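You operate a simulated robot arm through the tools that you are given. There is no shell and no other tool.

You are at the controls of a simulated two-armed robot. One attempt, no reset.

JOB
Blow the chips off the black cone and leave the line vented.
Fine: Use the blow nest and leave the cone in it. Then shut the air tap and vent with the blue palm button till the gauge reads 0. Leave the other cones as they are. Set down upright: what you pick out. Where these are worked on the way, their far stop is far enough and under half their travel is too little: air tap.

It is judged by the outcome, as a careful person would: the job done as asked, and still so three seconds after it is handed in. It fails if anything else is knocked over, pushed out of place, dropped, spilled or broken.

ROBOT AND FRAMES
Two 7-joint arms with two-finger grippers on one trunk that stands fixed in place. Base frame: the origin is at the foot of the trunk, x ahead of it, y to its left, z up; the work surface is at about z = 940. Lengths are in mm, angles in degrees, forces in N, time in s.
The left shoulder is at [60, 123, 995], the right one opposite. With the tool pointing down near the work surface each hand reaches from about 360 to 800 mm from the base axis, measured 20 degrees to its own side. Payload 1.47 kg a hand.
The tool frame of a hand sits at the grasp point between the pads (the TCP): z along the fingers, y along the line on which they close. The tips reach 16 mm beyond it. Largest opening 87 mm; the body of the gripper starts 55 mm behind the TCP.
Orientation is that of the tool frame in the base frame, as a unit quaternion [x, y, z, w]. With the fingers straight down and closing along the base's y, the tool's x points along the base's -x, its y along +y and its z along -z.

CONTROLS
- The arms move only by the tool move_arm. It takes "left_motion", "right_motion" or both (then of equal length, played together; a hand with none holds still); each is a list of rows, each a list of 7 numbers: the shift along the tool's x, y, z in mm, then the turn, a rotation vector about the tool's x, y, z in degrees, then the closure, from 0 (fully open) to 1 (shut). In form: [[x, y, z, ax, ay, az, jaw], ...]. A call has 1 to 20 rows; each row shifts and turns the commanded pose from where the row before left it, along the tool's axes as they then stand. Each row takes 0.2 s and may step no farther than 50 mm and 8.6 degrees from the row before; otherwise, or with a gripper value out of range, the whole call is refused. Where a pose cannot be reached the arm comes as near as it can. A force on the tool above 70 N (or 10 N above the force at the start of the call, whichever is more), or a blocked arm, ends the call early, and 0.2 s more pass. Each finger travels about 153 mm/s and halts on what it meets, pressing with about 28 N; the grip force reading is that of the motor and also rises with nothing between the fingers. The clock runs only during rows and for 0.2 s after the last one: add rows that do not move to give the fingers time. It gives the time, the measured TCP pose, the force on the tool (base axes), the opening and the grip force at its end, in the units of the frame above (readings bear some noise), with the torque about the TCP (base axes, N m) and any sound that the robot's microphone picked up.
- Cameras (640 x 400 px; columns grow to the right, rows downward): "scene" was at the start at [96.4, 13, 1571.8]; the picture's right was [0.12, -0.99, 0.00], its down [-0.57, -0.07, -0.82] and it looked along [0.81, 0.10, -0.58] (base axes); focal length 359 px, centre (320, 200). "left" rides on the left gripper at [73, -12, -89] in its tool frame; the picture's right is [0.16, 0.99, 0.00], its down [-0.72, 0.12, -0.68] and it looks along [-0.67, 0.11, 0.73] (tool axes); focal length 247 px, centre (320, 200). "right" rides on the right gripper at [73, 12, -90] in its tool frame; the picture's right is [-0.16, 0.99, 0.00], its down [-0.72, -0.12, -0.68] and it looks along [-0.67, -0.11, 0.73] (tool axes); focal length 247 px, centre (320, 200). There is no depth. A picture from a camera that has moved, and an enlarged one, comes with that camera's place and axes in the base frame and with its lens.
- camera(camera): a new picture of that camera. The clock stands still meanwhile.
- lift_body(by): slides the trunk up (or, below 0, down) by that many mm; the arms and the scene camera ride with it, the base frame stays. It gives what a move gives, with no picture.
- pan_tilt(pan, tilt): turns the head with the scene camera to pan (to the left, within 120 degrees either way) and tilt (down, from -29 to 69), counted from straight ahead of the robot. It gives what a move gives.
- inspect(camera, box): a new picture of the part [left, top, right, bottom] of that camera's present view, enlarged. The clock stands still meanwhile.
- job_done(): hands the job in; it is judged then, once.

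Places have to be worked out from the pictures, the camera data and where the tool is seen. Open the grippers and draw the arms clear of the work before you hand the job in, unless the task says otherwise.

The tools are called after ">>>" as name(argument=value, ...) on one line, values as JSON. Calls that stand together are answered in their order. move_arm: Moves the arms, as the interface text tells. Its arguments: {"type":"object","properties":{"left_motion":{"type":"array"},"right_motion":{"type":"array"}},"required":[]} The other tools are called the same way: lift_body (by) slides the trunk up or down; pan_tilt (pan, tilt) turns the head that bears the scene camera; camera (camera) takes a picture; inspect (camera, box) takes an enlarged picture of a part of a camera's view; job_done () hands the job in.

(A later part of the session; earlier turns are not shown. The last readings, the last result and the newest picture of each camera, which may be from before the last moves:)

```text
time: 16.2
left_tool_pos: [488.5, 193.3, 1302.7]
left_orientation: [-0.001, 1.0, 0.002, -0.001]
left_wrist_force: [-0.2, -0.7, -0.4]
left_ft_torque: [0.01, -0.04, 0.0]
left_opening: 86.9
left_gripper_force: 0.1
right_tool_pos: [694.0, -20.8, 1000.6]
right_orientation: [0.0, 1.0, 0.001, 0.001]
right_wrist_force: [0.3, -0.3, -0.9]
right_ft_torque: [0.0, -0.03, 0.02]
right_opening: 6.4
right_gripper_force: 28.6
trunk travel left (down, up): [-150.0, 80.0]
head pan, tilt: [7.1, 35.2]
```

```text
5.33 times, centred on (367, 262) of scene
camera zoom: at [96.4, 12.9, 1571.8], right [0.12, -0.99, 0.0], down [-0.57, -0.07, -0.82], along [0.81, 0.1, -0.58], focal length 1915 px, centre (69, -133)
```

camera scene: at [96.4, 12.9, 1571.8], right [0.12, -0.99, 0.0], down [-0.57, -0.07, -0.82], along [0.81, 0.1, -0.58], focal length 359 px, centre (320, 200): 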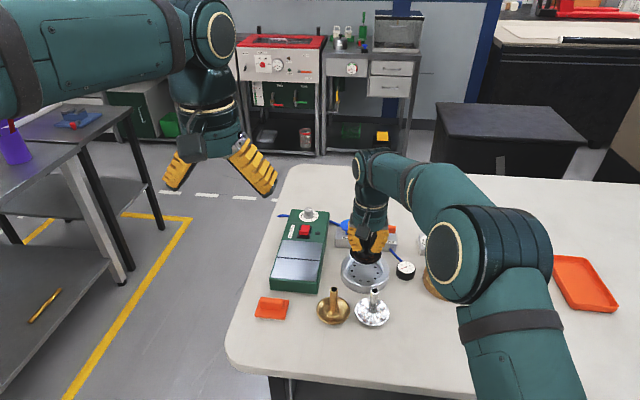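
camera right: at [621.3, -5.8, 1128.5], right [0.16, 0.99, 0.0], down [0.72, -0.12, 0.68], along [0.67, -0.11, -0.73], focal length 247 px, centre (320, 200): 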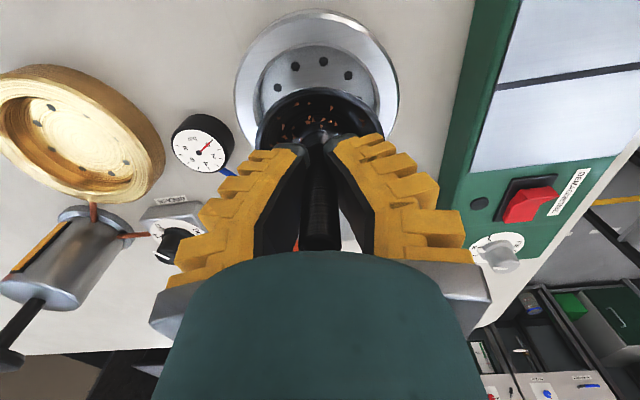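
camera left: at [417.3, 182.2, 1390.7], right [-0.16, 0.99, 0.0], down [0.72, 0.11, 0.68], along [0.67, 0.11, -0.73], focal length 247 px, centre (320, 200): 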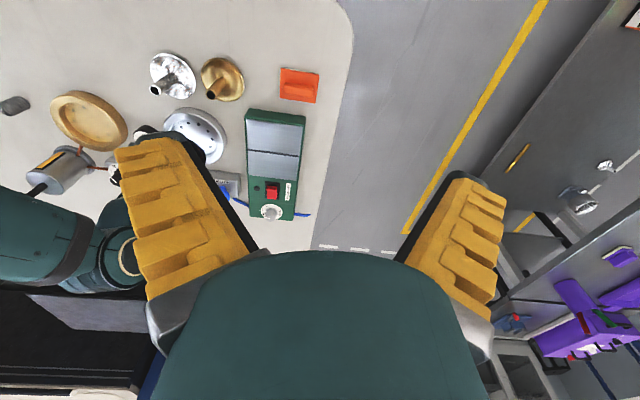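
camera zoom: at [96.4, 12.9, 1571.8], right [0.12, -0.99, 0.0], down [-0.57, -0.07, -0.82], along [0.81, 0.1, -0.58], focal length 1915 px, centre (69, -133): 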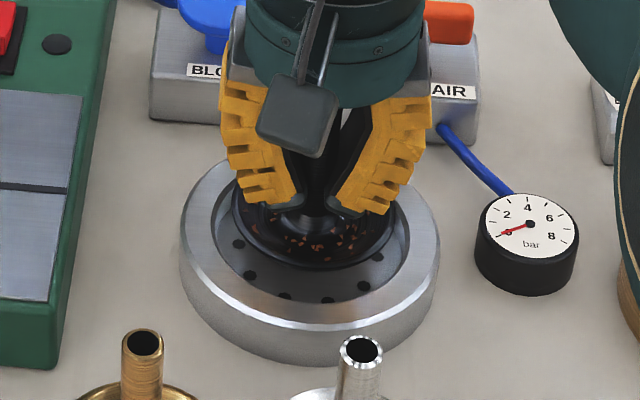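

The dish is now within about 1 mm of the nest centre and dropping inside the rim. I'll lower in small steps and watch the wrist force for contact.

>>> move_arm(right_motion=[[0, 0.4, 4, 0, 0, 0, 1], [0, 0, 4, 0, 0, 0, 1], [0, 0, 2, 0, 0, 0, 1], [0, 0, 0, 0, 0, 0, 1]])

>>> inspect(camera="scene", box=[332, 225, 402, 300])

>>> inspect(camera="right", box=[225, 0, 415, 150])

```text
time: 17.2
left_tool_pos: [489.0, 194.1, 1301.0]
left_orientation: [0.0, 1.0, 0.001, -0.001]
left_wrist_force: [-0.2, -0.3, -0.5]
left_ft_torque: [0.02, 0.0, -0.01]
left_opening: 87.1
left_gripper_force: 0.1
right_tool_pos: [693.1, -20.3, 990.8]
right_orientation: [0.0, 1.0, 0.0, 0.001]
right_wrist_force: [0.2, 0.2, -1.3]
right_ft_torque: [-0.01, -0.04, 0.01]
right_opening: 6.6
right_gripper_force: 28.1
trunk travel left (down, up): [-150.0, 80.0]
head pan, tilt: [7.1, 35.2]
```

```text
5.33 times, centred on (367, 262) of scene
camera zoom: at [96.5, 12.9, 1571.7], right [0.12, -0.99, 0.0], down [-0.57, -0.07, -0.82], along [0.81, 0.1, -0.58], focal length 1915 px, centre (69, -133)
```

zoom: 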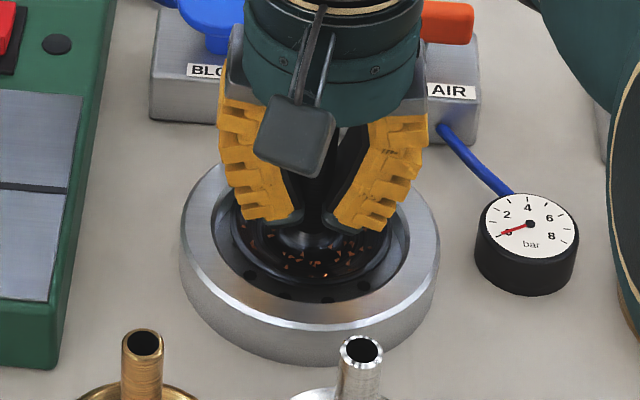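

```text
2.67 times, centred on (320, 75) of right
camera zoom: at [621.8, -8.0, 1082.3], right [0.16, 0.99, 0.0], down [0.72, -0.12, 0.68], along [0.67, -0.11, -0.73], focal length 659 px, centre (320, 533)
```

zoom: 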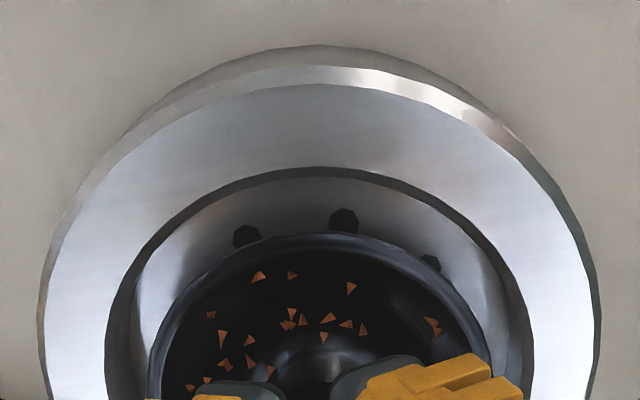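

The dish is inside the recess with the weight still on the wrist at -1.3 N. I'll keep lowering in 2 mm steps until the force changes.

>>> move_arm(right_motion=[[0, 0, 2, 0, 0, 0, 1], [0, 0, 1, 0, 0, 0, 1], [0, 0, 0, 0, 0, 0, 1]])

>>> move_arm(right_motion=[[0, 0, 1, 0, 0, 0, 1], [0, 0, 0, 0, 0, 0, 1]])

>>> inspect(camera="right", box=[225, 0, 415, 150])

```text
time: 18.0
left_tool_pos: [488.8, 193.4, 1302.7]
left_orientation: [-0.001, 1.0, 0.0, 0.0]
left_wrist_force: [-0.2, 0.4, -0.8]
left_ft_torque: [0.01, -0.01, 0.0]
left_opening: 86.7
left_gripper_force: 0.1
right_tool_pos: [694.8, -20.4, 989.1]
right_orientation: [0.001, 1.0, 0.0, 0.0]
right_wrist_force: [0.6, 0.0, -0.5]
right_ft_torque: [0.01, -0.02, 0.03]
right_opening: 6.2
right_gripper_force: 27.9
trunk travel left (down, up): [-150.0, 80.0]
head pan, tilt: [7.1, 35.2]
```

```text
time: 18.6
left_tool_pos: [488.6, 193.5, 1304.2]
left_orientation: [0.0, 1.0, 0.0, -0.001]
left_wrist_force: [-0.3, 0.4, 0.3]
left_ft_torque: [0.01, 0.01, 0.0]
left_opening: 87.0
left_gripper_force: 0.1
right_tool_pos: [694.6, -20.9, 988.2]
right_orientation: [0.0, 1.0, 0.0, 0.0]
right_wrist_force: [0.9, -1.3, 1.3]
right_ft_torque: [-0.02, 0.05, -0.01]
right_opening: 6.1
right_gripper_force: 28.2
trunk travel left (down, up): [-150.0, 80.0]
head pan, tilt: [7.1, 35.2]
```

```text
2.67 times, centred on (320, 75) of right
camera zoom: at [621.9, -7.9, 1078.8], right [0.16, 0.99, 0.0], down [0.72, -0.12, 0.68], along [0.67, -0.11, -0.73], focal length 659 px, centre (320, 533)
```

zoom: 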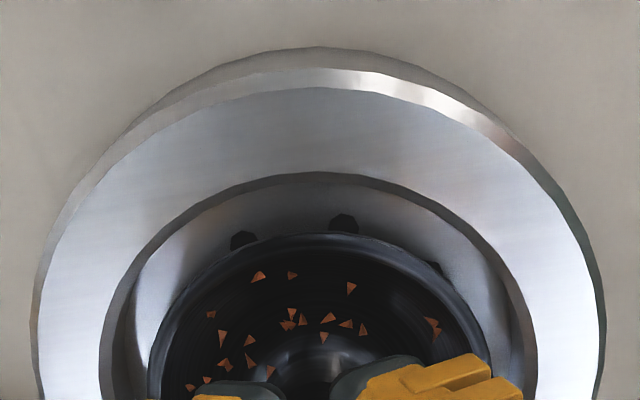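

The force went from -1.3 to +1.3 N at an estimated cone-bottom height of 950, so it looks like first contact with the floor. One more 1 mm step will confirm it.

>>> move_arm(right_motion=[[0, 0, 1, 0, 0, 0, 1], [0, 0, 0, 0, 0, 0, 1]])

>>> inspect(camera="right", box=[225, 0, 415, 150])

>>> inspect(camera="scene", box=[332, 225, 402, 300])

```text
time: 19.2
left_tool_pos: [488.9, 194.1, 1302.7]
left_orientation: [0.0, 1.0, 0.001, 0.0]
left_wrist_force: [1.0, 0.2, 0.0]
left_ft_torque: [-0.05, -0.01, -0.01]
left_opening: 86.9
left_gripper_force: 0.0
right_tool_pos: [693.9, -20.1, 988.2]
right_orientation: [0.001, 1.0, 0.0, 0.001]
right_wrist_force: [2.1, -1.0, 9.2]
right_ft_torque: [0.0, 0.09, 0.03]
right_opening: 6.2
right_gripper_force: 27.7
trunk travel left (down, up): [-150.0, 80.0]
head pan, tilt: [7.1, 35.2]
```

```text
2.67 times, centred on (320, 75) of right
camera zoom: at [621.7, -7.9, 1078.5], right [0.16, 0.99, 0.0], down [0.72, -0.12, 0.68], along [0.67, -0.11, -0.73], focal length 659 px, centre (320, 533)
```

zoom: 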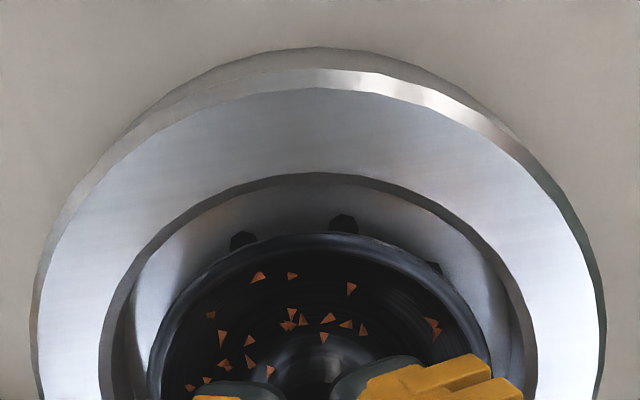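

```text
5.33 times, centred on (367, 262) of scene
camera zoom: at [95.6, 12.9, 1571.9], right [0.12, -0.99, 0.0], down [-0.57, -0.07, -0.82], along [0.81, 0.1, -0.58], focal length 1915 px, centre (69, -133)
```

zoom: 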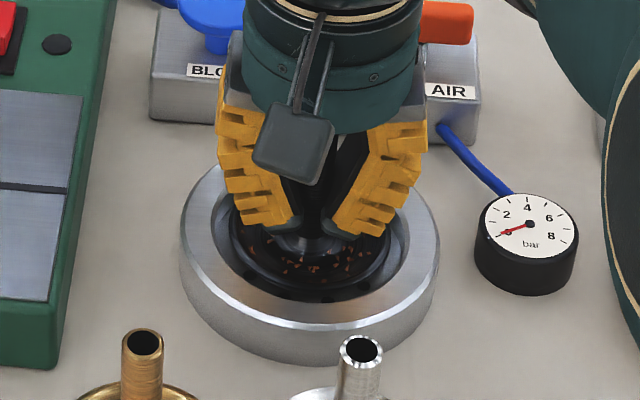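

The cone sits on the nest floor with 9 N of contact. I'll ease up 0.8 mm, open the fingers part way, and look before rising.

>>> move_arm(right_motion=[[0, 0, -0.8, 0, 0, 0, 1], [0, 0, 0, 0, 0, 0, 0.85], [0, 0, 0, 0, 0, 0, 0.7], [0, 0, 0, 0, 0, 0, 0.5], [0, 0, 0, 0, 0, 0, 0.4], [0, 0, 0, 0, 0, 0, 0.4]])

>>> camera(camera="right")

>>> inspect(camera="scene", box=[332, 225, 402, 300])

```text
time: 20.6
left_tool_pos: [488.1, 193.8, 1302.2]
left_orientation: [0.0, 1.0, 0.001, -0.001]
left_wrist_force: [-0.5, 1.0, -0.9]
left_ft_torque: [0.01, -0.01, 0.04]
left_opening: 87.2
left_gripper_force: 0.0
right_tool_pos: [694.5, -20.4, 987.3]
right_orientation: [0.0, 1.0, 0.0, 0.0]
right_wrist_force: [-0.4, -0.3, 0.4]
right_ft_torque: [-0.01, -0.02, -0.02]
right_opening: 57.4
right_gripper_force: 3.8
trunk travel left (down, up): [-150.0, 80.0]
head pan, tilt: [7.1, 35.2]
```

```text
taken
camera right: at [622.1, -7.9, 1078.3], right [0.16, 0.99, 0.0], down [0.72, -0.12, 0.68], along [0.67, -0.11, -0.73], focal length 247 px, centre (320, 200)
```

right: 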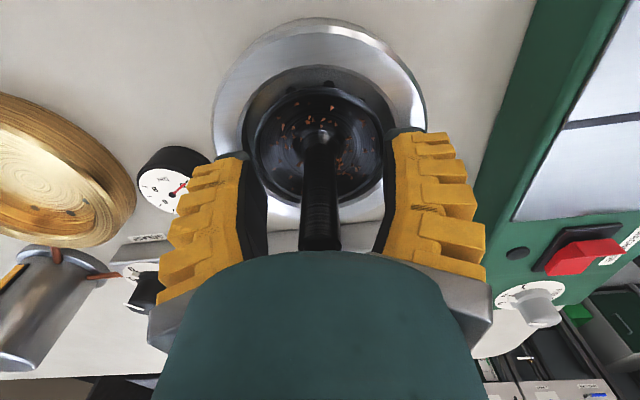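

```text
5.33 times, centred on (367, 262) of scene
camera zoom: at [96.3, 13.0, 1571.8], right [0.12, -0.99, 0.0], down [-0.57, -0.07, -0.82], along [0.81, 0.1, -0.58], focal length 1915 px, centre (69, -133)
```

zoom: 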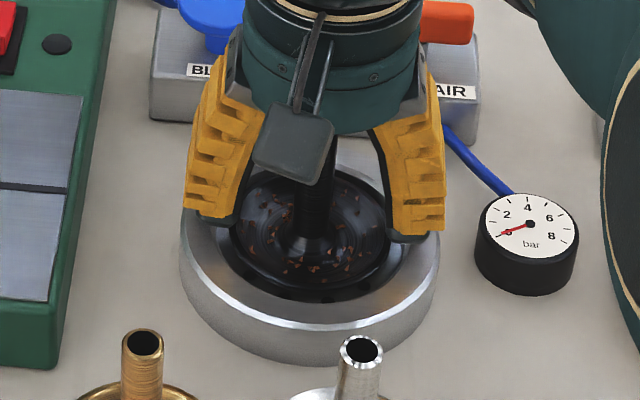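

The cone stands free and upright in the nest. Next I raise the hand straight up by 110 mm and take new pictures of the block, tap and gauge.

>>> move_arm(right_motion=[[0, 0, -10, 0, 0, 0, 0.4], [0, 0, -25, 0, 0, 0, 0.4], [0, 0, -25, 0, 0, 0, 0.4], [0, 0, -25, 0, 0, 0, 0.4], [0, 0, -25, 0, 0, 0, 0.4], [0, 0, 0, 0, 0, 0, 0.4]])

>>> camera(camera="right")

>>> inspect(camera="scene", box=[320, 200, 420, 300])

```text
time: 22.0
left_tool_pos: [490.5, 194.8, 1301.5]
left_orientation: [0.0, 1.0, 0.001, -0.001]
left_wrist_force: [-0.4, 0.3, -0.1]
left_ft_torque: [0.01, -0.02, 0.01]
left_opening: 86.9
left_gripper_force: 0.2
right_tool_pos: [696.2, -20.4, 1098.0]
right_orientation: [0.0, 1.0, 0.0, 0.0]
right_wrist_force: [-0.5, 0.2, 0.4]
right_ft_torque: [0.0, -0.02, -0.01]
right_opening: 57.3
right_gripper_force: 3.5
trunk travel left (down, up): [-150.0, 80.0]
head pan, tilt: [7.1, 35.2]
```

```text
taken
camera right: at [622.5, -8.2, 1188.8], right [0.16, 0.99, 0.0], down [0.72, -0.12, 0.68], along [0.67, -0.11, -0.73], focal length 247 px, centre (320, 200)
```

right: 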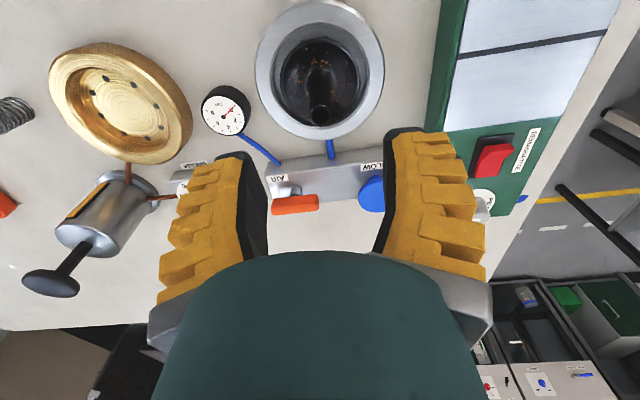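

```text
4.00 times, centred on (370, 250) of scene
camera zoom: at [96.6, 12.9, 1571.7], right [0.12, -0.99, 0.0], down [-0.57, -0.07, -0.82], along [0.81, 0.1, -0.58], focal length 1436 px, centre (120, 0)
```

zoom: 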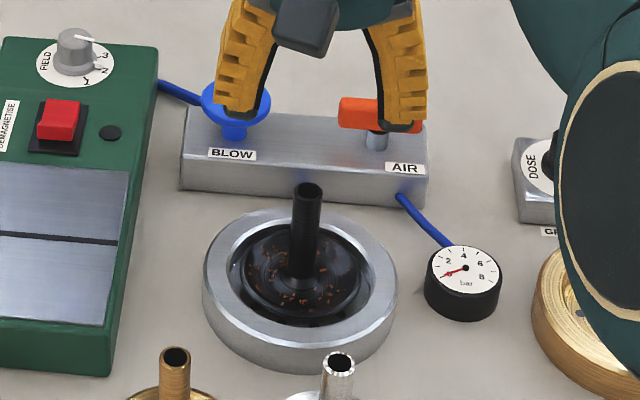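

The cone is well seated, and the wrist camera now sees the AIR lever and button clearly. I'll zoom there to locate both precisely.

>>> inspect(camera="right", box=[250, 150, 410, 250])

>>> inspect(camera="scene", box=[330, 210, 410, 260])

```text
4.00 times, centred on (330, 200) of right
camera zoom: at [622.5, -8.2, 1188.8], right [0.16, 0.99, 0.0], down [0.72, -0.12, 0.68], along [0.67, -0.11, -0.73], focal length 988 px, centre (280, 200)
```

zoom: 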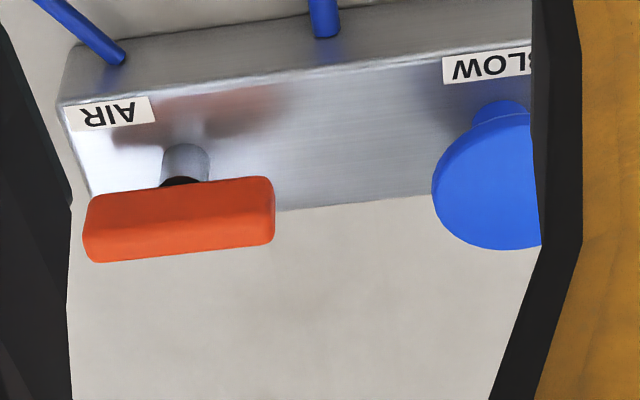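

```text
8.00 times, centred on (370, 235) of scene
camera zoom: at [96.6, 12.9, 1571.7], right [0.12, -0.99, 0.0], down [-0.57, -0.07, -0.82], along [0.81, 0.1, -0.58], focal length 2872 px, centre (-80, -80)
```

zoom: 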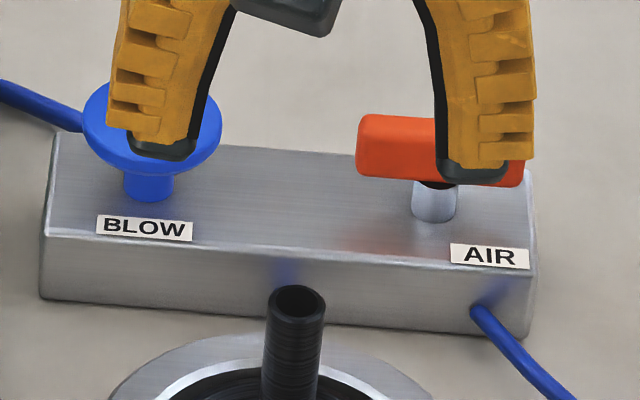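

The tap's pivot works out near (805, -64.5), with the lever 54 mm long, at z 984–1001 and along y. The button top is near (804.5, 27, 998). Both are near full reach, so I'll raise the trunk 80 mm to gain forward reach.

>>> lift_body(by=80)

```text
time: 23.2
left_tool_pos: [490.5, 193.5, 1381.0]
left_orientation: [0.0, 1.0, 0.0, -0.001]
left_wrist_force: [0.8, -0.7, 0.1]
left_ft_torque: [0.0, 0.0, 0.02]
left_opening: 87.0
left_gripper_force: 0.0
right_tool_pos: [695.6, -18.7, 1176.9]
right_orientation: [0.001, 1.0, 0.0, 0.0]
right_wrist_force: [-0.3, -0.2, -0.1]
right_ft_torque: [0.01, -0.01, -0.01]
right_opening: 57.4
right_gripper_force: 3.2
trunk travel left (down, up): [-230.0, 0.0]
head pan, tilt: [7.1, 35.2]
```

Next I turn the right hand 90° about its own axis so the fingers will close across the lever (along x), at this safe height.

>>> move_arm(right_motion=[[0, -15, 0, 0, 0, 0, 0.4], [0, -15, 0, 0, 0, 0, 0.4], [0, -15, 0, 0, 0, 0, 0.4], [0, 0, 0, 0, 0, 8.5, 0.4], [0, 0, 0, 0, 0, 8.5, 0.4], [0, 0, 0, 0, 0, 8.5, 0.4], [0, 0, 0, 0, 0, 8.5, 0.4], [0, 0, 0, 0, 0, 8.5, 0.4], [0, 0, 0, 0, 0, 8.5, 0.4], [0, 0, 0, 0, 0, 8.5, 0.4], [0, 0, 0, 0, 0, 8.5, 0.4], [0, 0, 0, 0, 0, 8.5, 0.4], [0, 0, 0, 0, 0, 8.5, 0.4], [0, 0, 0, 0, 0, 5, 0.4], [0, 0, 0, 0, 0, 0, 0.4]])

>>> camera(camera="scene")

>>> camera(camera="right")

```text
time: 26.4
left_tool_pos: [489.8, 195.1, 1381.5]
left_orientation: [0.0, 1.0, 0.001, 0.0]
left_wrist_force: [0.9, 0.4, -0.1]
left_ft_torque: [0.01, -0.05, 0.02]
left_opening: 86.9
left_gripper_force: 0.1
right_tool_pos: [695.0, -65.2, 1177.4]
right_orientation: [0.708, 0.706, 0.0, 0.0]
right_wrist_force: [-0.4, 0.0, 0.4]
right_ft_torque: [0.0, -0.03, -0.02]
right_opening: 57.2
right_gripper_force: 3.7
trunk travel left (down, up): [-230.0, 0.0]
head pan, tilt: [7.1, 35.2]
```

```text
taken
camera scene: at [96.4, 13.0, 1651.8], right [0.12, -0.99, 0.0], down [-0.57, -0.07, -0.82], along [0.81, 0.1, -0.58], focal length 359 px, centre (320, 200)
```

scene: 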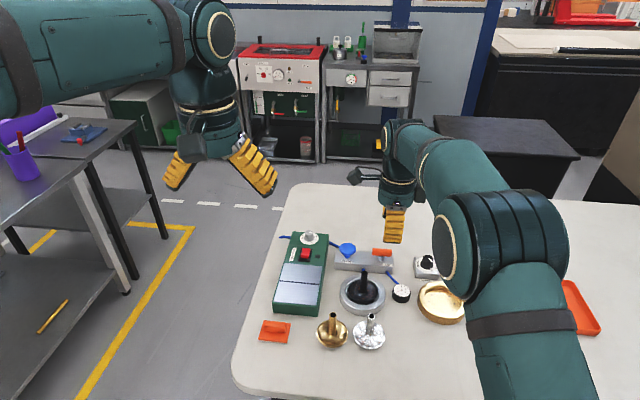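

```text
taken
camera right: at [707.1, 8.0, 1268.2], right [0.99, -0.16, 0.0], down [-0.12, -0.72, 0.68], along [-0.11, -0.67, -0.73], focal length 247 px, centre (320, 200)
```

right: 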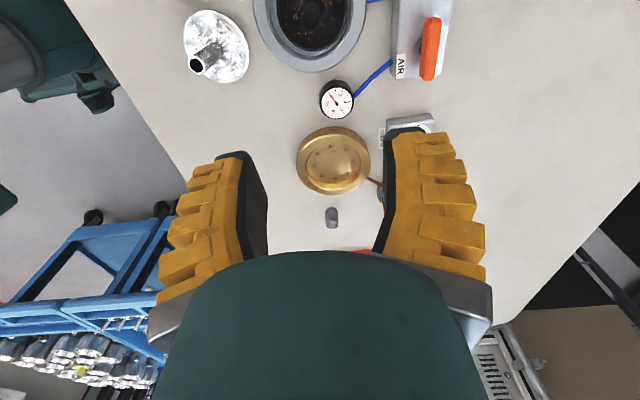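

The yaw is right: the fingers now close along x. I'll zoom on the lever from both cameras for a better fix.

>>> inspect(camera="right", box=[380, 0, 480, 90])

>>> inspect(camera="scene", box=[325, 232, 415, 312])

```text
4.44 times, centred on (430, 45) of right
camera zoom: at [707.1, 8.0, 1268.2], right [0.99, -0.16, 0.0], down [-0.12, -0.72, 0.68], along [-0.11, -0.67, -0.73], focal length 1098 px, centre (-169, 889)
```

zoom: 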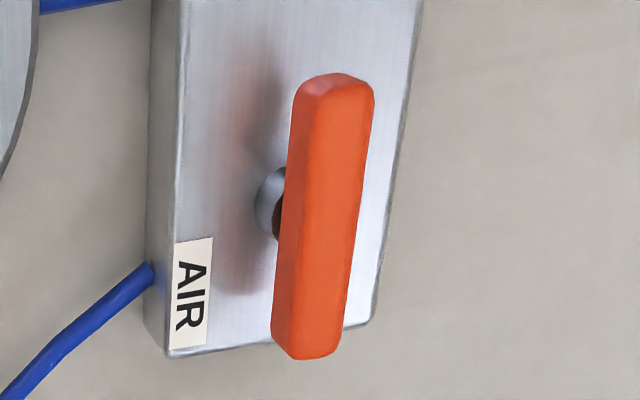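

```text
5.00 times, centred on (370, 272) of scene
camera zoom: at [96.4, 13.0, 1651.8], right [0.12, -0.99, 0.0], down [-0.57, -0.07, -0.82], along [0.81, 0.1, -0.58], focal length 1795 px, centre (70, -160)
```

zoom: 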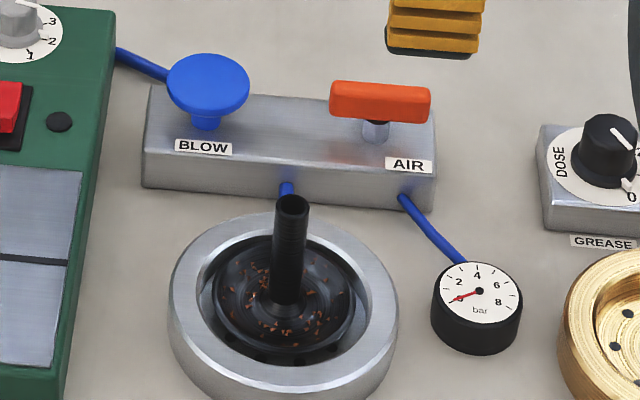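

The lever's centre is about (804, -64) and it lies along y. I'll tilt the hand 12° forward and approach to z 1060 above the lever, then check that the pose was reached.

>>> move_arm(right_motion=[[0, 0, 0, -6, 0, 0, 0.4], [0, 0, 0, -6, 0, 0, 0.4], [0.2, 13.7, 22.85, 0, 0, 0, 0.4], [0.2, 13.7, 22.85, 0, 0, 0, 0.4], [0.2, 13.7, 22.85, 0, 0, 0, 0.4], [0.2, 13.7, 22.85, 0, 0, 0, 0.4], [0.2, 13.7, 22.85, 0, 0, 0, 0.4], [0.2, 13.7, 22.85, 0, 0, 0, 0.4], [0, 0, 0, 0, 0, 0, 0.4], [0, 0, 0, 0, 0, 0, 0.4]])

>>> inspect(camera="scene", box=[310, 190, 450, 312])

>>> camera(camera="right")

```text
time: 28.6
left_tool_pos: [489.6, 193.9, 1381.8]
left_orientation: [0.0, 1.0, 0.001, -0.001]
left_wrist_force: [0.0, -0.6, 0.0]
left_ft_torque: [-0.01, 0.01, 0.02]
left_opening: 87.0
left_gripper_force: 0.0
right_tool_pos: [791.8, -65.1, 1066.4]
right_orientation: [0.703, 0.703, 0.074, 0.074]
right_wrist_force: [0.6, 0.3, 0.0]
right_ft_torque: [-0.03, 0.01, 0.02]
right_opening: 57.3
right_gripper_force: 3.7
right hand out of reach, approached as far as the arm can: row 8
trunk travel left (down, up): [-230.0, 0.0]
head pan, tilt: [7.1, 35.2]
```

```text
3.28 times, centred on (380, 251) of scene
camera zoom: at [96.7, 12.9, 1651.7], right [0.12, -0.99, 0.0], down [-0.57, -0.07, -0.82], along [0.81, 0.1, -0.58], focal length 1177 px, centre (123, 33)
```

zoom: 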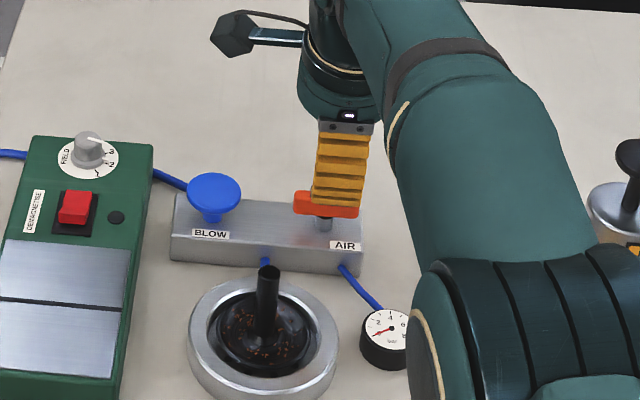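

```text
taken
camera right: at [785.8, 8.2, 1157.6], right [0.97, -0.16, 0.2], down [-0.25, -0.72, 0.64], along [0.05, -0.67, -0.74], focal length 247 px, centre (320, 200)
```

right: 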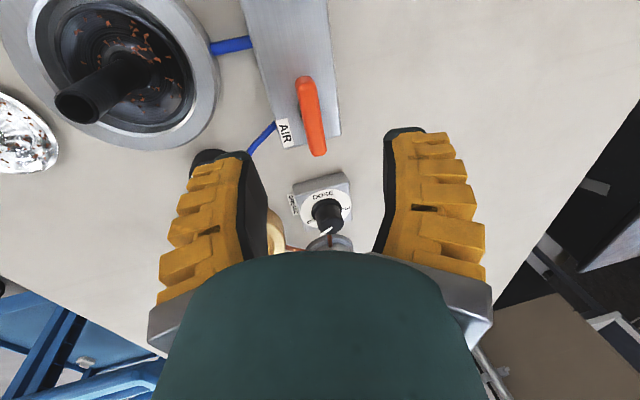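

The hand stopped 12 mm short at this height. More forward tilt frees reach, so I'll tilt a further 8° (20° in all) in place and read the pose.

>>> move_arm(right_motion=[[0, 0, 0, -4, 0, 0, 0.4], [0, 0, 0, -4, 0, 0, 0.4], [0, 0, 0, 0, 0, 0, 0.4], [0, 0, 0, 0, 0, 0, 0.4]])

```text
time: 29.6
left_tool_pos: [488.5, 194.5, 1381.9]
left_orientation: [0.0, 1.0, 0.001, -0.001]
left_wrist_force: [0.5, -0.2, 0.7]
left_ft_torque: [0.03, -0.02, 0.03]
left_opening: 86.8
left_gripper_force: 0.1
right_tool_pos: [791.9, -65.2, 1067.3]
right_orientation: [0.697, 0.696, 0.122, 0.123]
right_wrist_force: [0.5, -0.4, -0.4]
right_ft_torque: [-0.02, -0.01, 0.0]
right_opening: 57.3
right_gripper_force: 3.6
trunk travel left (down, up): [-230.0, 0.0]
head pan, tilt: [7.1, 35.2]
```

The pose is now (792, -65, 1067) with a 20° tilt. I'll narrow the fingers and come to just above the lever, with the tip point over the pivot, and look.

>>> move_arm(right_motion=[[0.5, -3, 18.6, 0, 0, 0, 0.6], [0.5, -3.1, 18.6, 0, 0, 0, 0.6], [0, 0, 0, 0, 0, 0, 0.6], [0, 0, 0, 0, 0, 0, 0.6]])

>>> camera(camera="right")

>>> inspect(camera="scene", box=[320, 200, 430, 300])

```text
time: 30.6
left_tool_pos: [489.5, 193.6, 1381.9]
left_orientation: [0.0, 1.0, 0.0, 0.0]
left_wrist_force: [-1.0, 0.2, -0.6]
left_ft_torque: [0.03, -0.01, -0.01]
left_opening: 87.1
left_gripper_force: 0.1
right_tool_pos: [799.7, -64.2, 1029.7]
right_orientation: [0.697, 0.696, 0.123, 0.123]
right_wrist_force: [0.1, -0.5, -0.1]
right_ft_torque: [0.0, 0.01, 0.02]
right_opening: 40.7
right_gripper_force: 4.6
trunk travel left (down, up): [-230.0, 0.0]
head pan, tilt: [7.1, 35.2]
```

```text
taken
camera right: at [780.1, 9.4, 1118.6], right [0.93, -0.16, 0.34], down [-0.34, -0.72, 0.6], along [0.15, -0.67, -0.73], focal length 247 px, centre (320, 200)
```

right: 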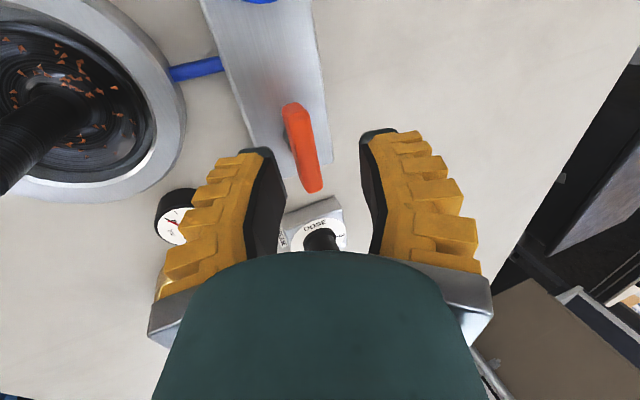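

```text
4.00 times, centred on (375, 250) of scene
camera zoom: at [96.6, 12.9, 1651.7], right [0.12, -0.99, 0.0], down [-0.57, -0.07, -0.82], along [0.81, 0.1, -0.58], focal length 1436 px, centre (100, 0)
```

zoom: 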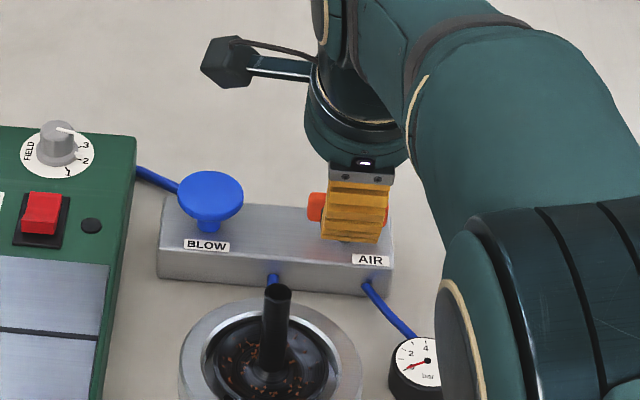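

The lever shows between the two fingers, and I'll zoom in for a precise offset before descending.

>>> inspect(camera="right", box=[230, 80, 410, 220])

```text
2.86 times, centred on (320, 150) of right
camera zoom: at [780.1, 9.4, 1118.6], right [0.93, -0.16, 0.34], down [-0.34, -0.72, 0.6], along [0.15, -0.67, -0.73], focal length 706 px, centre (320, 343)
```

zoom: 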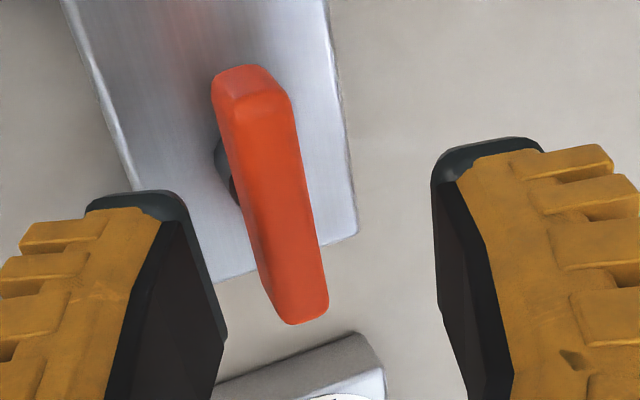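

The lever top centre is about (803, -63.2, 1000), as expected. I'll descend vertically so the tips overlap the lever's upper half, keeping clear of the pivot stem.

>>> move_arm(right_motion=[[0.5, -5, 5, 0, 0, 0, 0.6], [0, -4.3, 9, 0, 0, 0, 0.6], [0, 0, 8.7, 0, 0, 0, 0.6], [0, 0, 0, 0, 0, 0, 0.6]])

>>> inspect(camera="right", box=[230, 80, 410, 220])

>>> inspect(camera="scene", box=[350, 220, 410, 270])

```text
time: 31.6
left_tool_pos: [489.3, 194.4, 1381.8]
left_orientation: [0.0, 1.0, 0.001, -0.001]
left_wrist_force: [0.3, 0.7, -0.3]
left_ft_torque: [-0.01, 0.02, -0.01]
left_opening: 87.0
left_gripper_force: 0.0
right_tool_pos: [796.4, -62.7, 1005.5]
right_orientation: [0.696, 0.697, 0.123, 0.123]
right_wrist_force: [-0.1, -0.5, 0.2]
right_ft_torque: [0.0, -0.04, 0.01]
right_opening: 40.8
right_gripper_force: 4.1
trunk travel left (down, up): [-230.0, 0.0]
head pan, tilt: [7.1, 35.2]
```

```text
2.86 times, centred on (320, 150) of right
camera zoom: at [778.6, 10.0, 1094.8], right [0.93, -0.16, 0.34], down [-0.34, -0.72, 0.6], along [0.15, -0.67, -0.73], focal length 706 px, centre (320, 343)
```

zoom: 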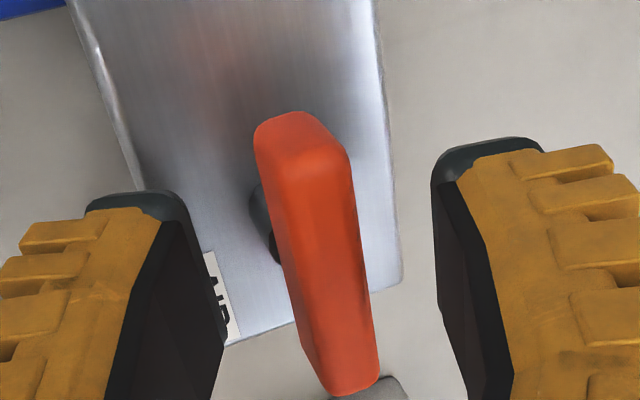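

```text
8.00 times, centred on (380, 245) of scene
camera zoom: at [96.1, 13.0, 1651.8], right [0.12, -0.99, 0.0], down [-0.57, -0.07, -0.82], along [0.81, 0.1, -0.58], focal length 2872 px, centre (-160, -160)
```

zoom: 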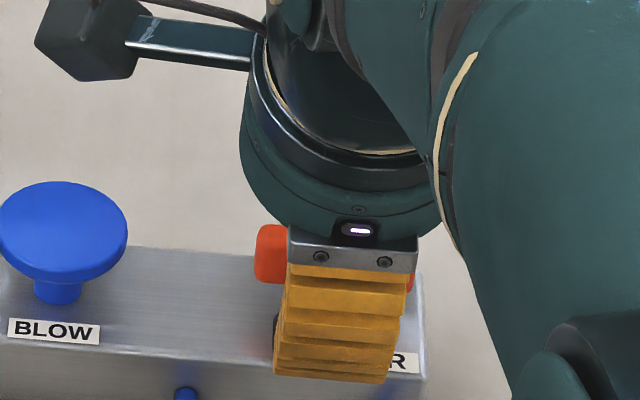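

The fingers straddle the lever evenly. I'll close on it gradually and read the forces.

>>> move_arm(right_motion=[[0, 0, 0, 0, 0, 0, 0.7], [0, 0, 0, 0, 0, 0, 0.8], [0, 0, 0, 0, 0, 0, 0.9], [0, 0, 0, 0, 0, 0, 0.95], [0, 0, 0, 0, 0, 0, 0.95]])

>>> inspect(camera="right", box=[230, 80, 410, 220])

```text
time: 32.8
left_tool_pos: [490.1, 194.9, 1380.9]
left_orientation: [0.0, 1.0, 0.001, -0.001]
left_wrist_force: [0.0, -0.1, -0.5]
left_ft_torque: [0.01, 0.0, 0.0]
left_opening: 87.0
left_gripper_force: 0.0
right_tool_pos: [797.7, -64.3, 1004.6]
right_orientation: [0.696, 0.697, 0.124, 0.123]
right_wrist_force: [6.5, -0.3, 1.6]
right_ft_torque: [0.02, -0.03, 0.0]
right_opening: 15.1
right_gripper_force: 8.0
trunk travel left (down, up): [-230.0, 0.0]
head pan, tilt: [7.1, 35.2]
```

```text
2.86 times, centred on (320, 150) of right
camera zoom: at [779.4, 10.1, 1094.9], right [0.93, -0.16, 0.34], down [-0.34, -0.72, 0.6], along [0.15, -0.67, -0.73], focal length 706 px, centre (320, 343)
```

zoom: 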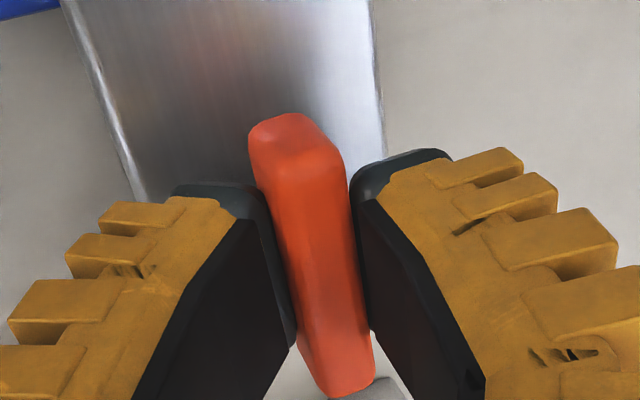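

The lever is held lightly, with an opening of 15.1 mm and 8 N. I'll twist 8° one way as a test and watch the torque and the lever.

>>> move_arm(right_motion=[[0, 0, 0, 0, 0, 4, 0.95], [0, 0, 0, 0, 0, 4, 0.95], [0, 0, 0, 0, 0, 0, 0.95]])

>>> inspect(camera="right", box=[230, 80, 410, 220])

>>> inspect(camera="scene", box=[340, 220, 420, 310])

```text
time: 33.6
left_tool_pos: [490.1, 194.2, 1380.7]
left_orientation: [0.0, 1.0, 0.001, -0.001]
left_wrist_force: [-1.1, 0.2, -0.4]
left_ft_torque: [-0.01, 0.01, -0.01]
left_opening: 87.1
left_gripper_force: 0.0
right_tool_pos: [798.5, -63.6, 1005.1]
right_orientation: [0.744, 0.646, 0.132, 0.113]
right_wrist_force: [10.1, 1.9, 3.7]
right_ft_torque: [-0.13, -0.05, 0.12]
right_opening: 16.9
right_gripper_force: 10.0
trunk travel left (down, up): [-230.0, 0.0]
head pan, tilt: [7.1, 35.2]
```

```text
2.86 times, centred on (320, 150) of right
camera zoom: at [788.8, 8.2, 1098.0], right [0.9, -0.29, 0.33], down [-0.44, -0.7, 0.56], along [0.06, -0.65, -0.76], focal length 706 px, centre (320, 343)
```

zoom: 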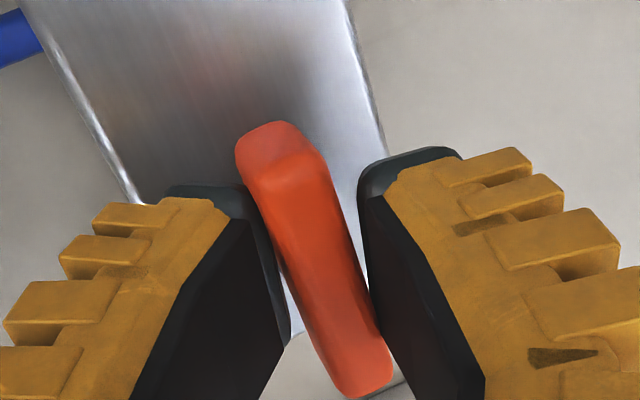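

```text
4.44 times, centred on (380, 265) of scene
camera zoom: at [97.4, 13.3, 1651.7], right [0.12, -0.99, 0.0], down [-0.57, -0.07, -0.82], along [0.81, 0.1, -0.58], focal length 1596 px, centre (53, -89)
```

zoom: 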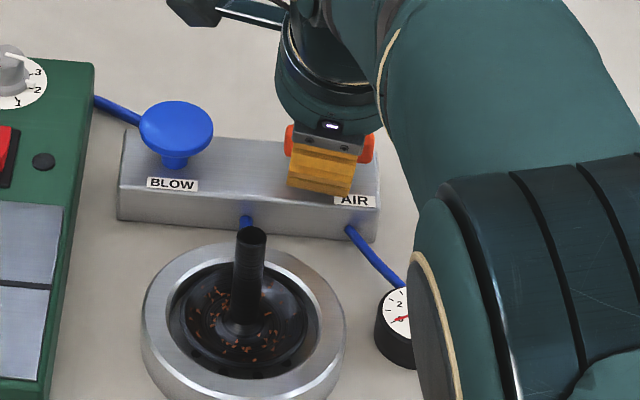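

The lever stayed put against the block while the fingers were forced open from 15.1 to 16.9 mm, so that direction looks like the stop. I'll try the other way: back 8°, then 8° past.

>>> move_arm(right_motion=[[0, 0, 0, 0, 0, -4, 0.95], [0, 0, 0, 0, 0, -4, 0.95], [0, 0, 0, 0, 0, -4, 0.95], [0, 0, 0, 0, 0, -4, 0.95], [0, 0, 0, 0, 0, 0, 0.95]])

>>> inspect(camera="right", box=[230, 80, 410, 220])

>>> inspect(camera="scene", box=[340, 220, 420, 310])

```text
time: 34.8
left_tool_pos: [489.6, 195.0, 1381.9]
left_orientation: [0.001, 1.0, 0.001, 0.0]
left_wrist_force: [-0.1, -0.4, -0.3]
left_ft_torque: [0.01, -0.04, -0.01]
left_opening: 87.2
left_gripper_force: 0.0
right_tool_pos: [797.3, -63.7, 1004.1]
right_orientation: [0.645, 0.744, 0.113, 0.13]
right_wrist_force: [7.0, -0.7, -0.9]
right_ft_torque: [0.0, 0.02, 0.02]
right_opening: 14.1
right_gripper_force: 7.8
trunk travel left (down, up): [-230.0, 0.0]
head pan, tilt: [7.1, 35.2]
```

```text
2.86 times, centred on (320, 150) of right
camera zoom: at [769.5, 11.3, 1090.0], right [0.94, -0.02, 0.34], down [-0.24, -0.73, 0.63], along [0.24, -0.68, -0.69], focal length 706 px, centre (320, 343)
```

zoom: 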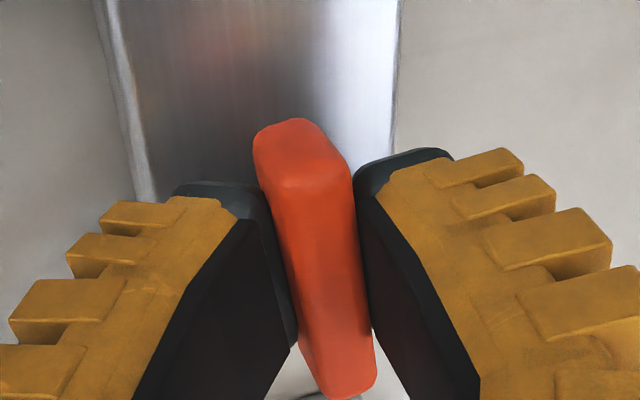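

```text
4.44 times, centred on (380, 265) of scene
camera zoom: at [97.4, 12.9, 1651.7], right [0.12, -0.99, 0.0], down [-0.57, -0.07, -0.82], along [0.81, 0.1, -0.58], focal length 1596 px, centre (53, -89)
```

zoom: 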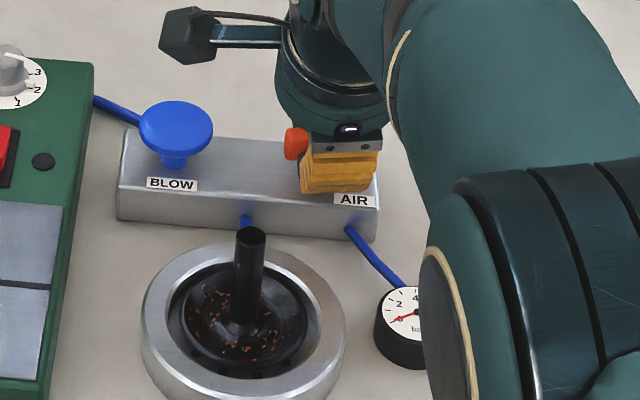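

The lever followed the hand this way with low torque, so counter-clockwise seen from above opens it. I'll keep turning 41° more and check the lever and the gauge.

>>> move_arm(right_motion=[[0, 0, 0, 0, 0, -8.2, 0.95], [0, 0, 0, 0, 0, -8.2, 0.95], [0, 0, 0, 0, 0, -8.2, 0.95], [0, 0, 0, 0, 0, -8.2, 0.95], [0, 0, 0, 0, 0, -8.2, 0.95], [0, 0, 0, 0, 0, 0, 0.95]])

>>> inspect(camera="right", box=[230, 80, 410, 220])

>>> inspect(camera="scene", box=[340, 220, 420, 310])

```text
time: 36.2
left_tool_pos: [488.5, 194.2, 1382.9]
left_orientation: [0.0, 1.0, 0.001, 0.001]
left_wrist_force: [-0.1, 0.7, 0.8]
left_ft_torque: [0.02, 0.0, -0.03]
left_opening: 87.2
left_gripper_force: 0.1
right_tool_pos: [797.8, -62.3, 1005.9]
right_orientation: [0.344, 0.923, 0.061, 0.164]
right_wrist_force: [-4.5, 1.7, 5.5]
right_ft_torque: [0.23, 0.56, 0.03]
right_opening: 6.0
right_gripper_force: 30.3
trunk travel left (down, up): [-230.0, 0.0]
head pan, tilt: [7.1, 35.2]
```

```text
2.86 times, centred on (320, 150) of right
camera zoom: at [722.4, -5.9, 1075.4], right [0.72, 0.64, 0.26], down [0.21, -0.56, 0.8], along [0.66, -0.52, -0.54], focal length 706 px, centre (320, 343)
```

zoom: 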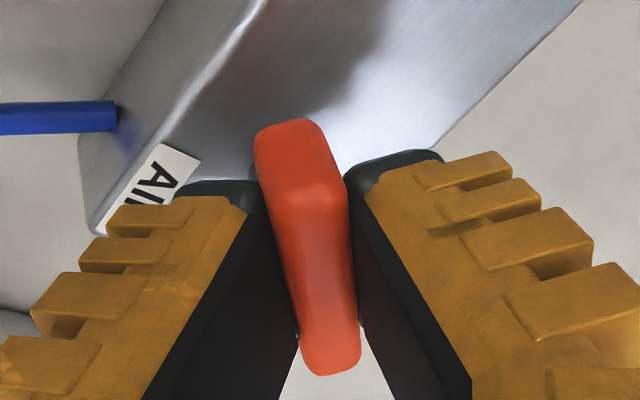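

```text
4.44 times, centred on (380, 265) of scene
camera zoom: at [95.1, 13.1, 1651.9], right [0.12, -0.99, 0.0], down [-0.57, -0.07, -0.82], along [0.81, 0.1, -0.58], focal length 1596 px, centre (53, -89)
```

zoom: 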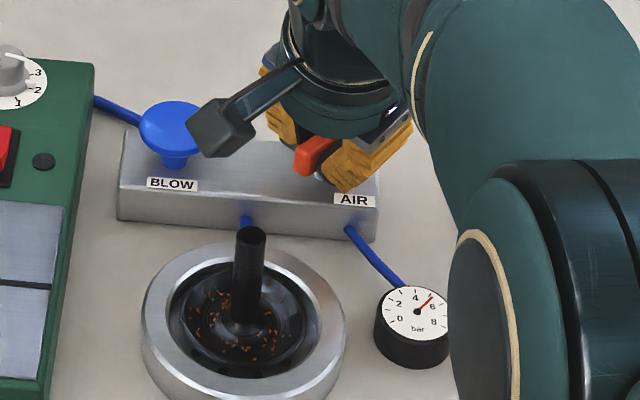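

The gauge has risen to about 6 bar with the lever turned about 50°. I'll ease the grip slightly so it doesn't bind, then turn on toward the far stop.

>>> move_arm(right_motion=[[0, 0, 0, 0, 0, 0, 0.9], [0, 0, 0, 0, 0, -8.2, 0.9], [0, 0, 0, 0, 0, -8.2, 0.9], [0, 0, 0, 0, 0, -8.2, 0.9], [0, 0, 0, 0, 0, -8.2, 0.9], [0, 0, 0, 0, 0, 0, 0.9]])

>>> inspect(camera="right", box=[230, 80, 410, 220])

>>> inspect(camera="scene", box=[340, 220, 420, 310])

```text
time: 37.6
left_tool_pos: [489.2, 194.8, 1381.8]
left_orientation: [0.0, 1.0, 0.001, -0.002]
left_wrist_force: [0.0, -0.6, 0.8]
left_ft_torque: [0.02, 0.0, 0.02]
left_opening: 86.8
left_gripper_force: 0.0
right_tool_pos: [797.7, -63.0, 1005.5]
right_orientation: [0.07, 0.982, 0.013, 0.173]
right_wrist_force: [0.0, -2.2, -0.4]
right_ft_torque: [-0.02, 0.05, -0.01]
right_opening: 16.8
right_gripper_force: 6.1
trunk travel left (down, up): [-230.0, 0.0]
head pan, tilt: [7.1, 35.2]
```

```text
2.86 times, centred on (320, 150) of right
camera zoom: at [701.6, -41.0, 1066.4], right [0.28, 0.96, 0.1], down [0.42, -0.22, 0.88], along [0.86, -0.2, -0.47], focal length 706 px, centre (320, 343)
```

zoom: 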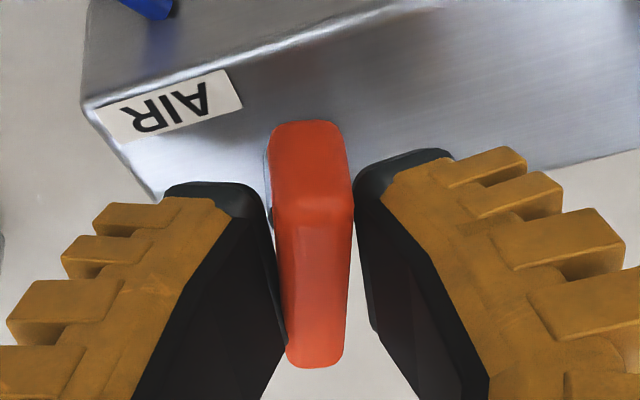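

```text
4.44 times, centred on (380, 265) of scene
camera zoom: at [96.4, 12.7, 1651.8], right [0.12, -0.99, 0.0], down [-0.57, -0.07, -0.82], along [0.81, 0.1, -0.58], focal length 1596 px, centre (53, -89)
```

zoom: 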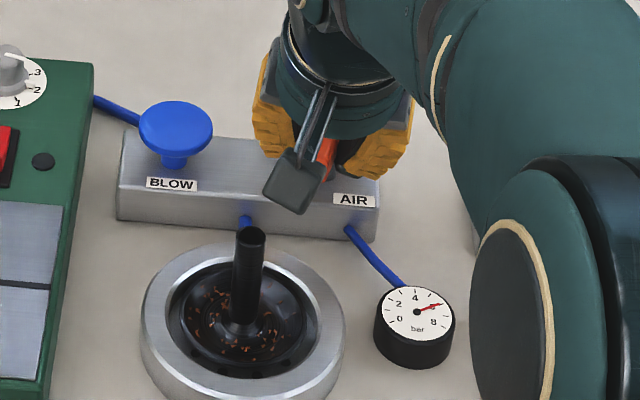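

The lever is now about 80° round and the gauge is a bit over 6 bar. I'll turn another 16° to meet the stop, watching the torque.

>>> move_arm(right_motion=[[0, 0, 0, 0, 0, -8, 0.9], [0, 0, 0, 0, 0, -8, 0.9], [0, 0, 0, 0, 0, 0, 0.9]])

>>> inspect(camera="right", box=[230, 80, 410, 220])

>>> inspect(camera="scene", box=[340, 220, 420, 310])

```text
time: 38.4
left_tool_pos: [489.7, 194.4, 1382.6]
left_orientation: [0.0, 1.0, 0.0, -0.001]
left_wrist_force: [-0.1, 0.2, 0.7]
left_ft_torque: [0.02, 0.0, -0.01]
left_opening: 87.1
left_gripper_force: 0.1
right_tool_pos: [797.9, -62.2, 1004.3]
right_orientation: [-0.068, 0.983, -0.013, 0.173]
right_wrist_force: [-1.1, -2.7, -0.7]
right_ft_torque: [0.01, 0.06, -0.07]
right_opening: 16.9
right_gripper_force: 5.9
trunk travel left (down, up): [-230.0, 0.0]
head pan, tilt: [7.1, 35.2]
```

```text
2.86 times, centred on (320, 150) of right
camera zoom: at [698.5, -61.6, 1065.2], right [0.02, 1.0, 0.01], down [0.46, -0.02, 0.89], along [0.89, -0.01, -0.46], focal length 706 px, centre (320, 343)
```

zoom: 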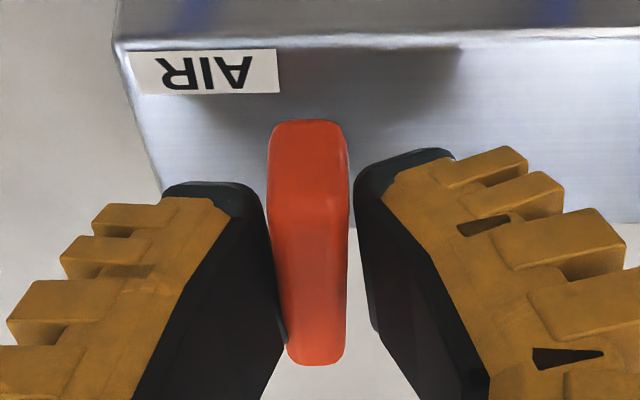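

```text
4.44 times, centred on (380, 265) of scene
camera zoom: at [96.4, 12.6, 1651.8], right [0.12, -0.99, 0.0], down [-0.57, -0.07, -0.82], along [0.81, 0.1, -0.58], focal length 1596 px, centre (53, -89)
```

zoom: 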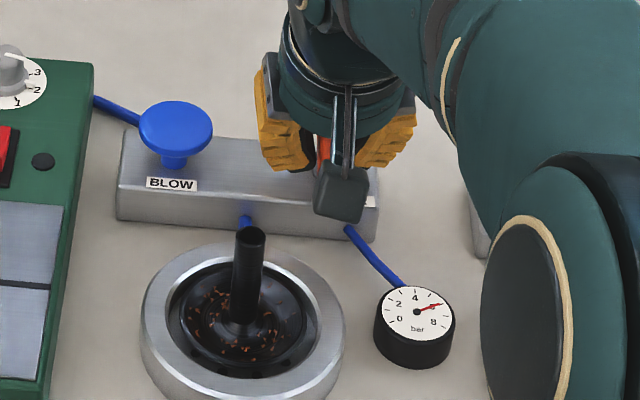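

The lever is now square to the block. I'll turn 6° more to see whether it has met the stop.

>>> move_arm(right_motion=[[0, 0, 0, 0, 0, -6, 0.9], [0, 0, 0, 0, 0, 0, 0.9]])

>>> inspect(camera="right", box=[230, 80, 410, 220])

>>> inspect(camera="scene", box=[380, 275, 420, 310])

```text
time: 39.0
left_tool_pos: [489.0, 192.3, 1381.9]
left_orientation: [0.001, 1.0, 0.0, -0.001]
left_wrist_force: [0.1, 0.4, 0.3]
left_ft_torque: [-0.01, -0.01, -0.01]
left_opening: 86.8
left_gripper_force: 0.0
right_tool_pos: [799.3, -64.3, 1005.1]
right_orientation: [-0.119, 0.978, -0.021, 0.173]
right_wrist_force: [-2.2, -6.4, -0.4]
right_ft_torque: [0.0, 0.08, -0.11]
right_opening: 18.7
right_gripper_force: 8.3
trunk travel left (down, up): [-230.0, 0.0]
head pan, tilt: [7.1, 35.2]
```

```text
2.86 times, centred on (320, 150) of right
camera zoom: at [698.7, -69.5, 1065.4], right [-0.08, 1.0, -0.03], down [0.45, 0.06, 0.89], along [0.89, 0.06, -0.46], focal length 706 px, centre (320, 343)
```

zoom: 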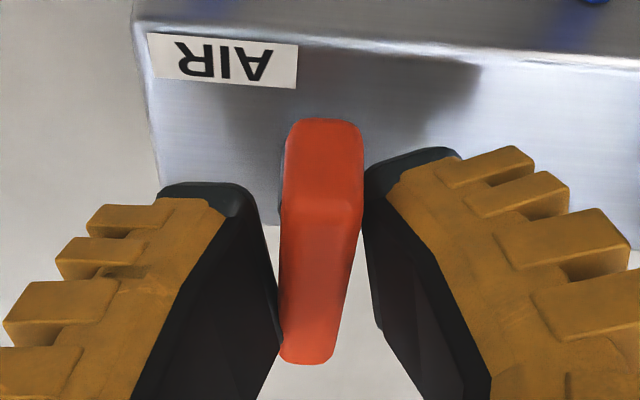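

```text
11.43 times, centred on (400, 292) of scene
camera zoom: at [96.1, 12.1, 1651.8], right [0.12, -0.99, 0.0], down [-0.57, -0.07, -0.82], along [0.81, 0.1, -0.58], focal length 4104 px, centre (-594, -857)
```

zoom: 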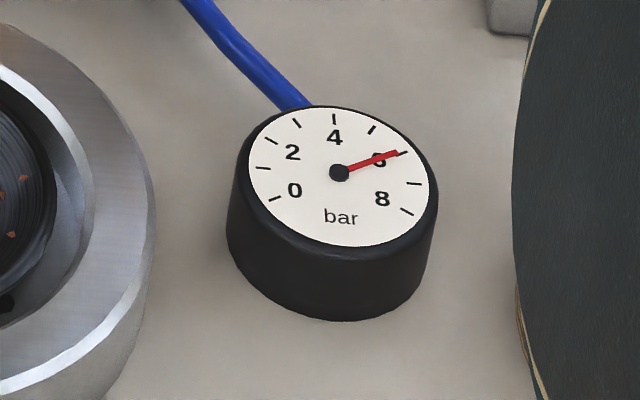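

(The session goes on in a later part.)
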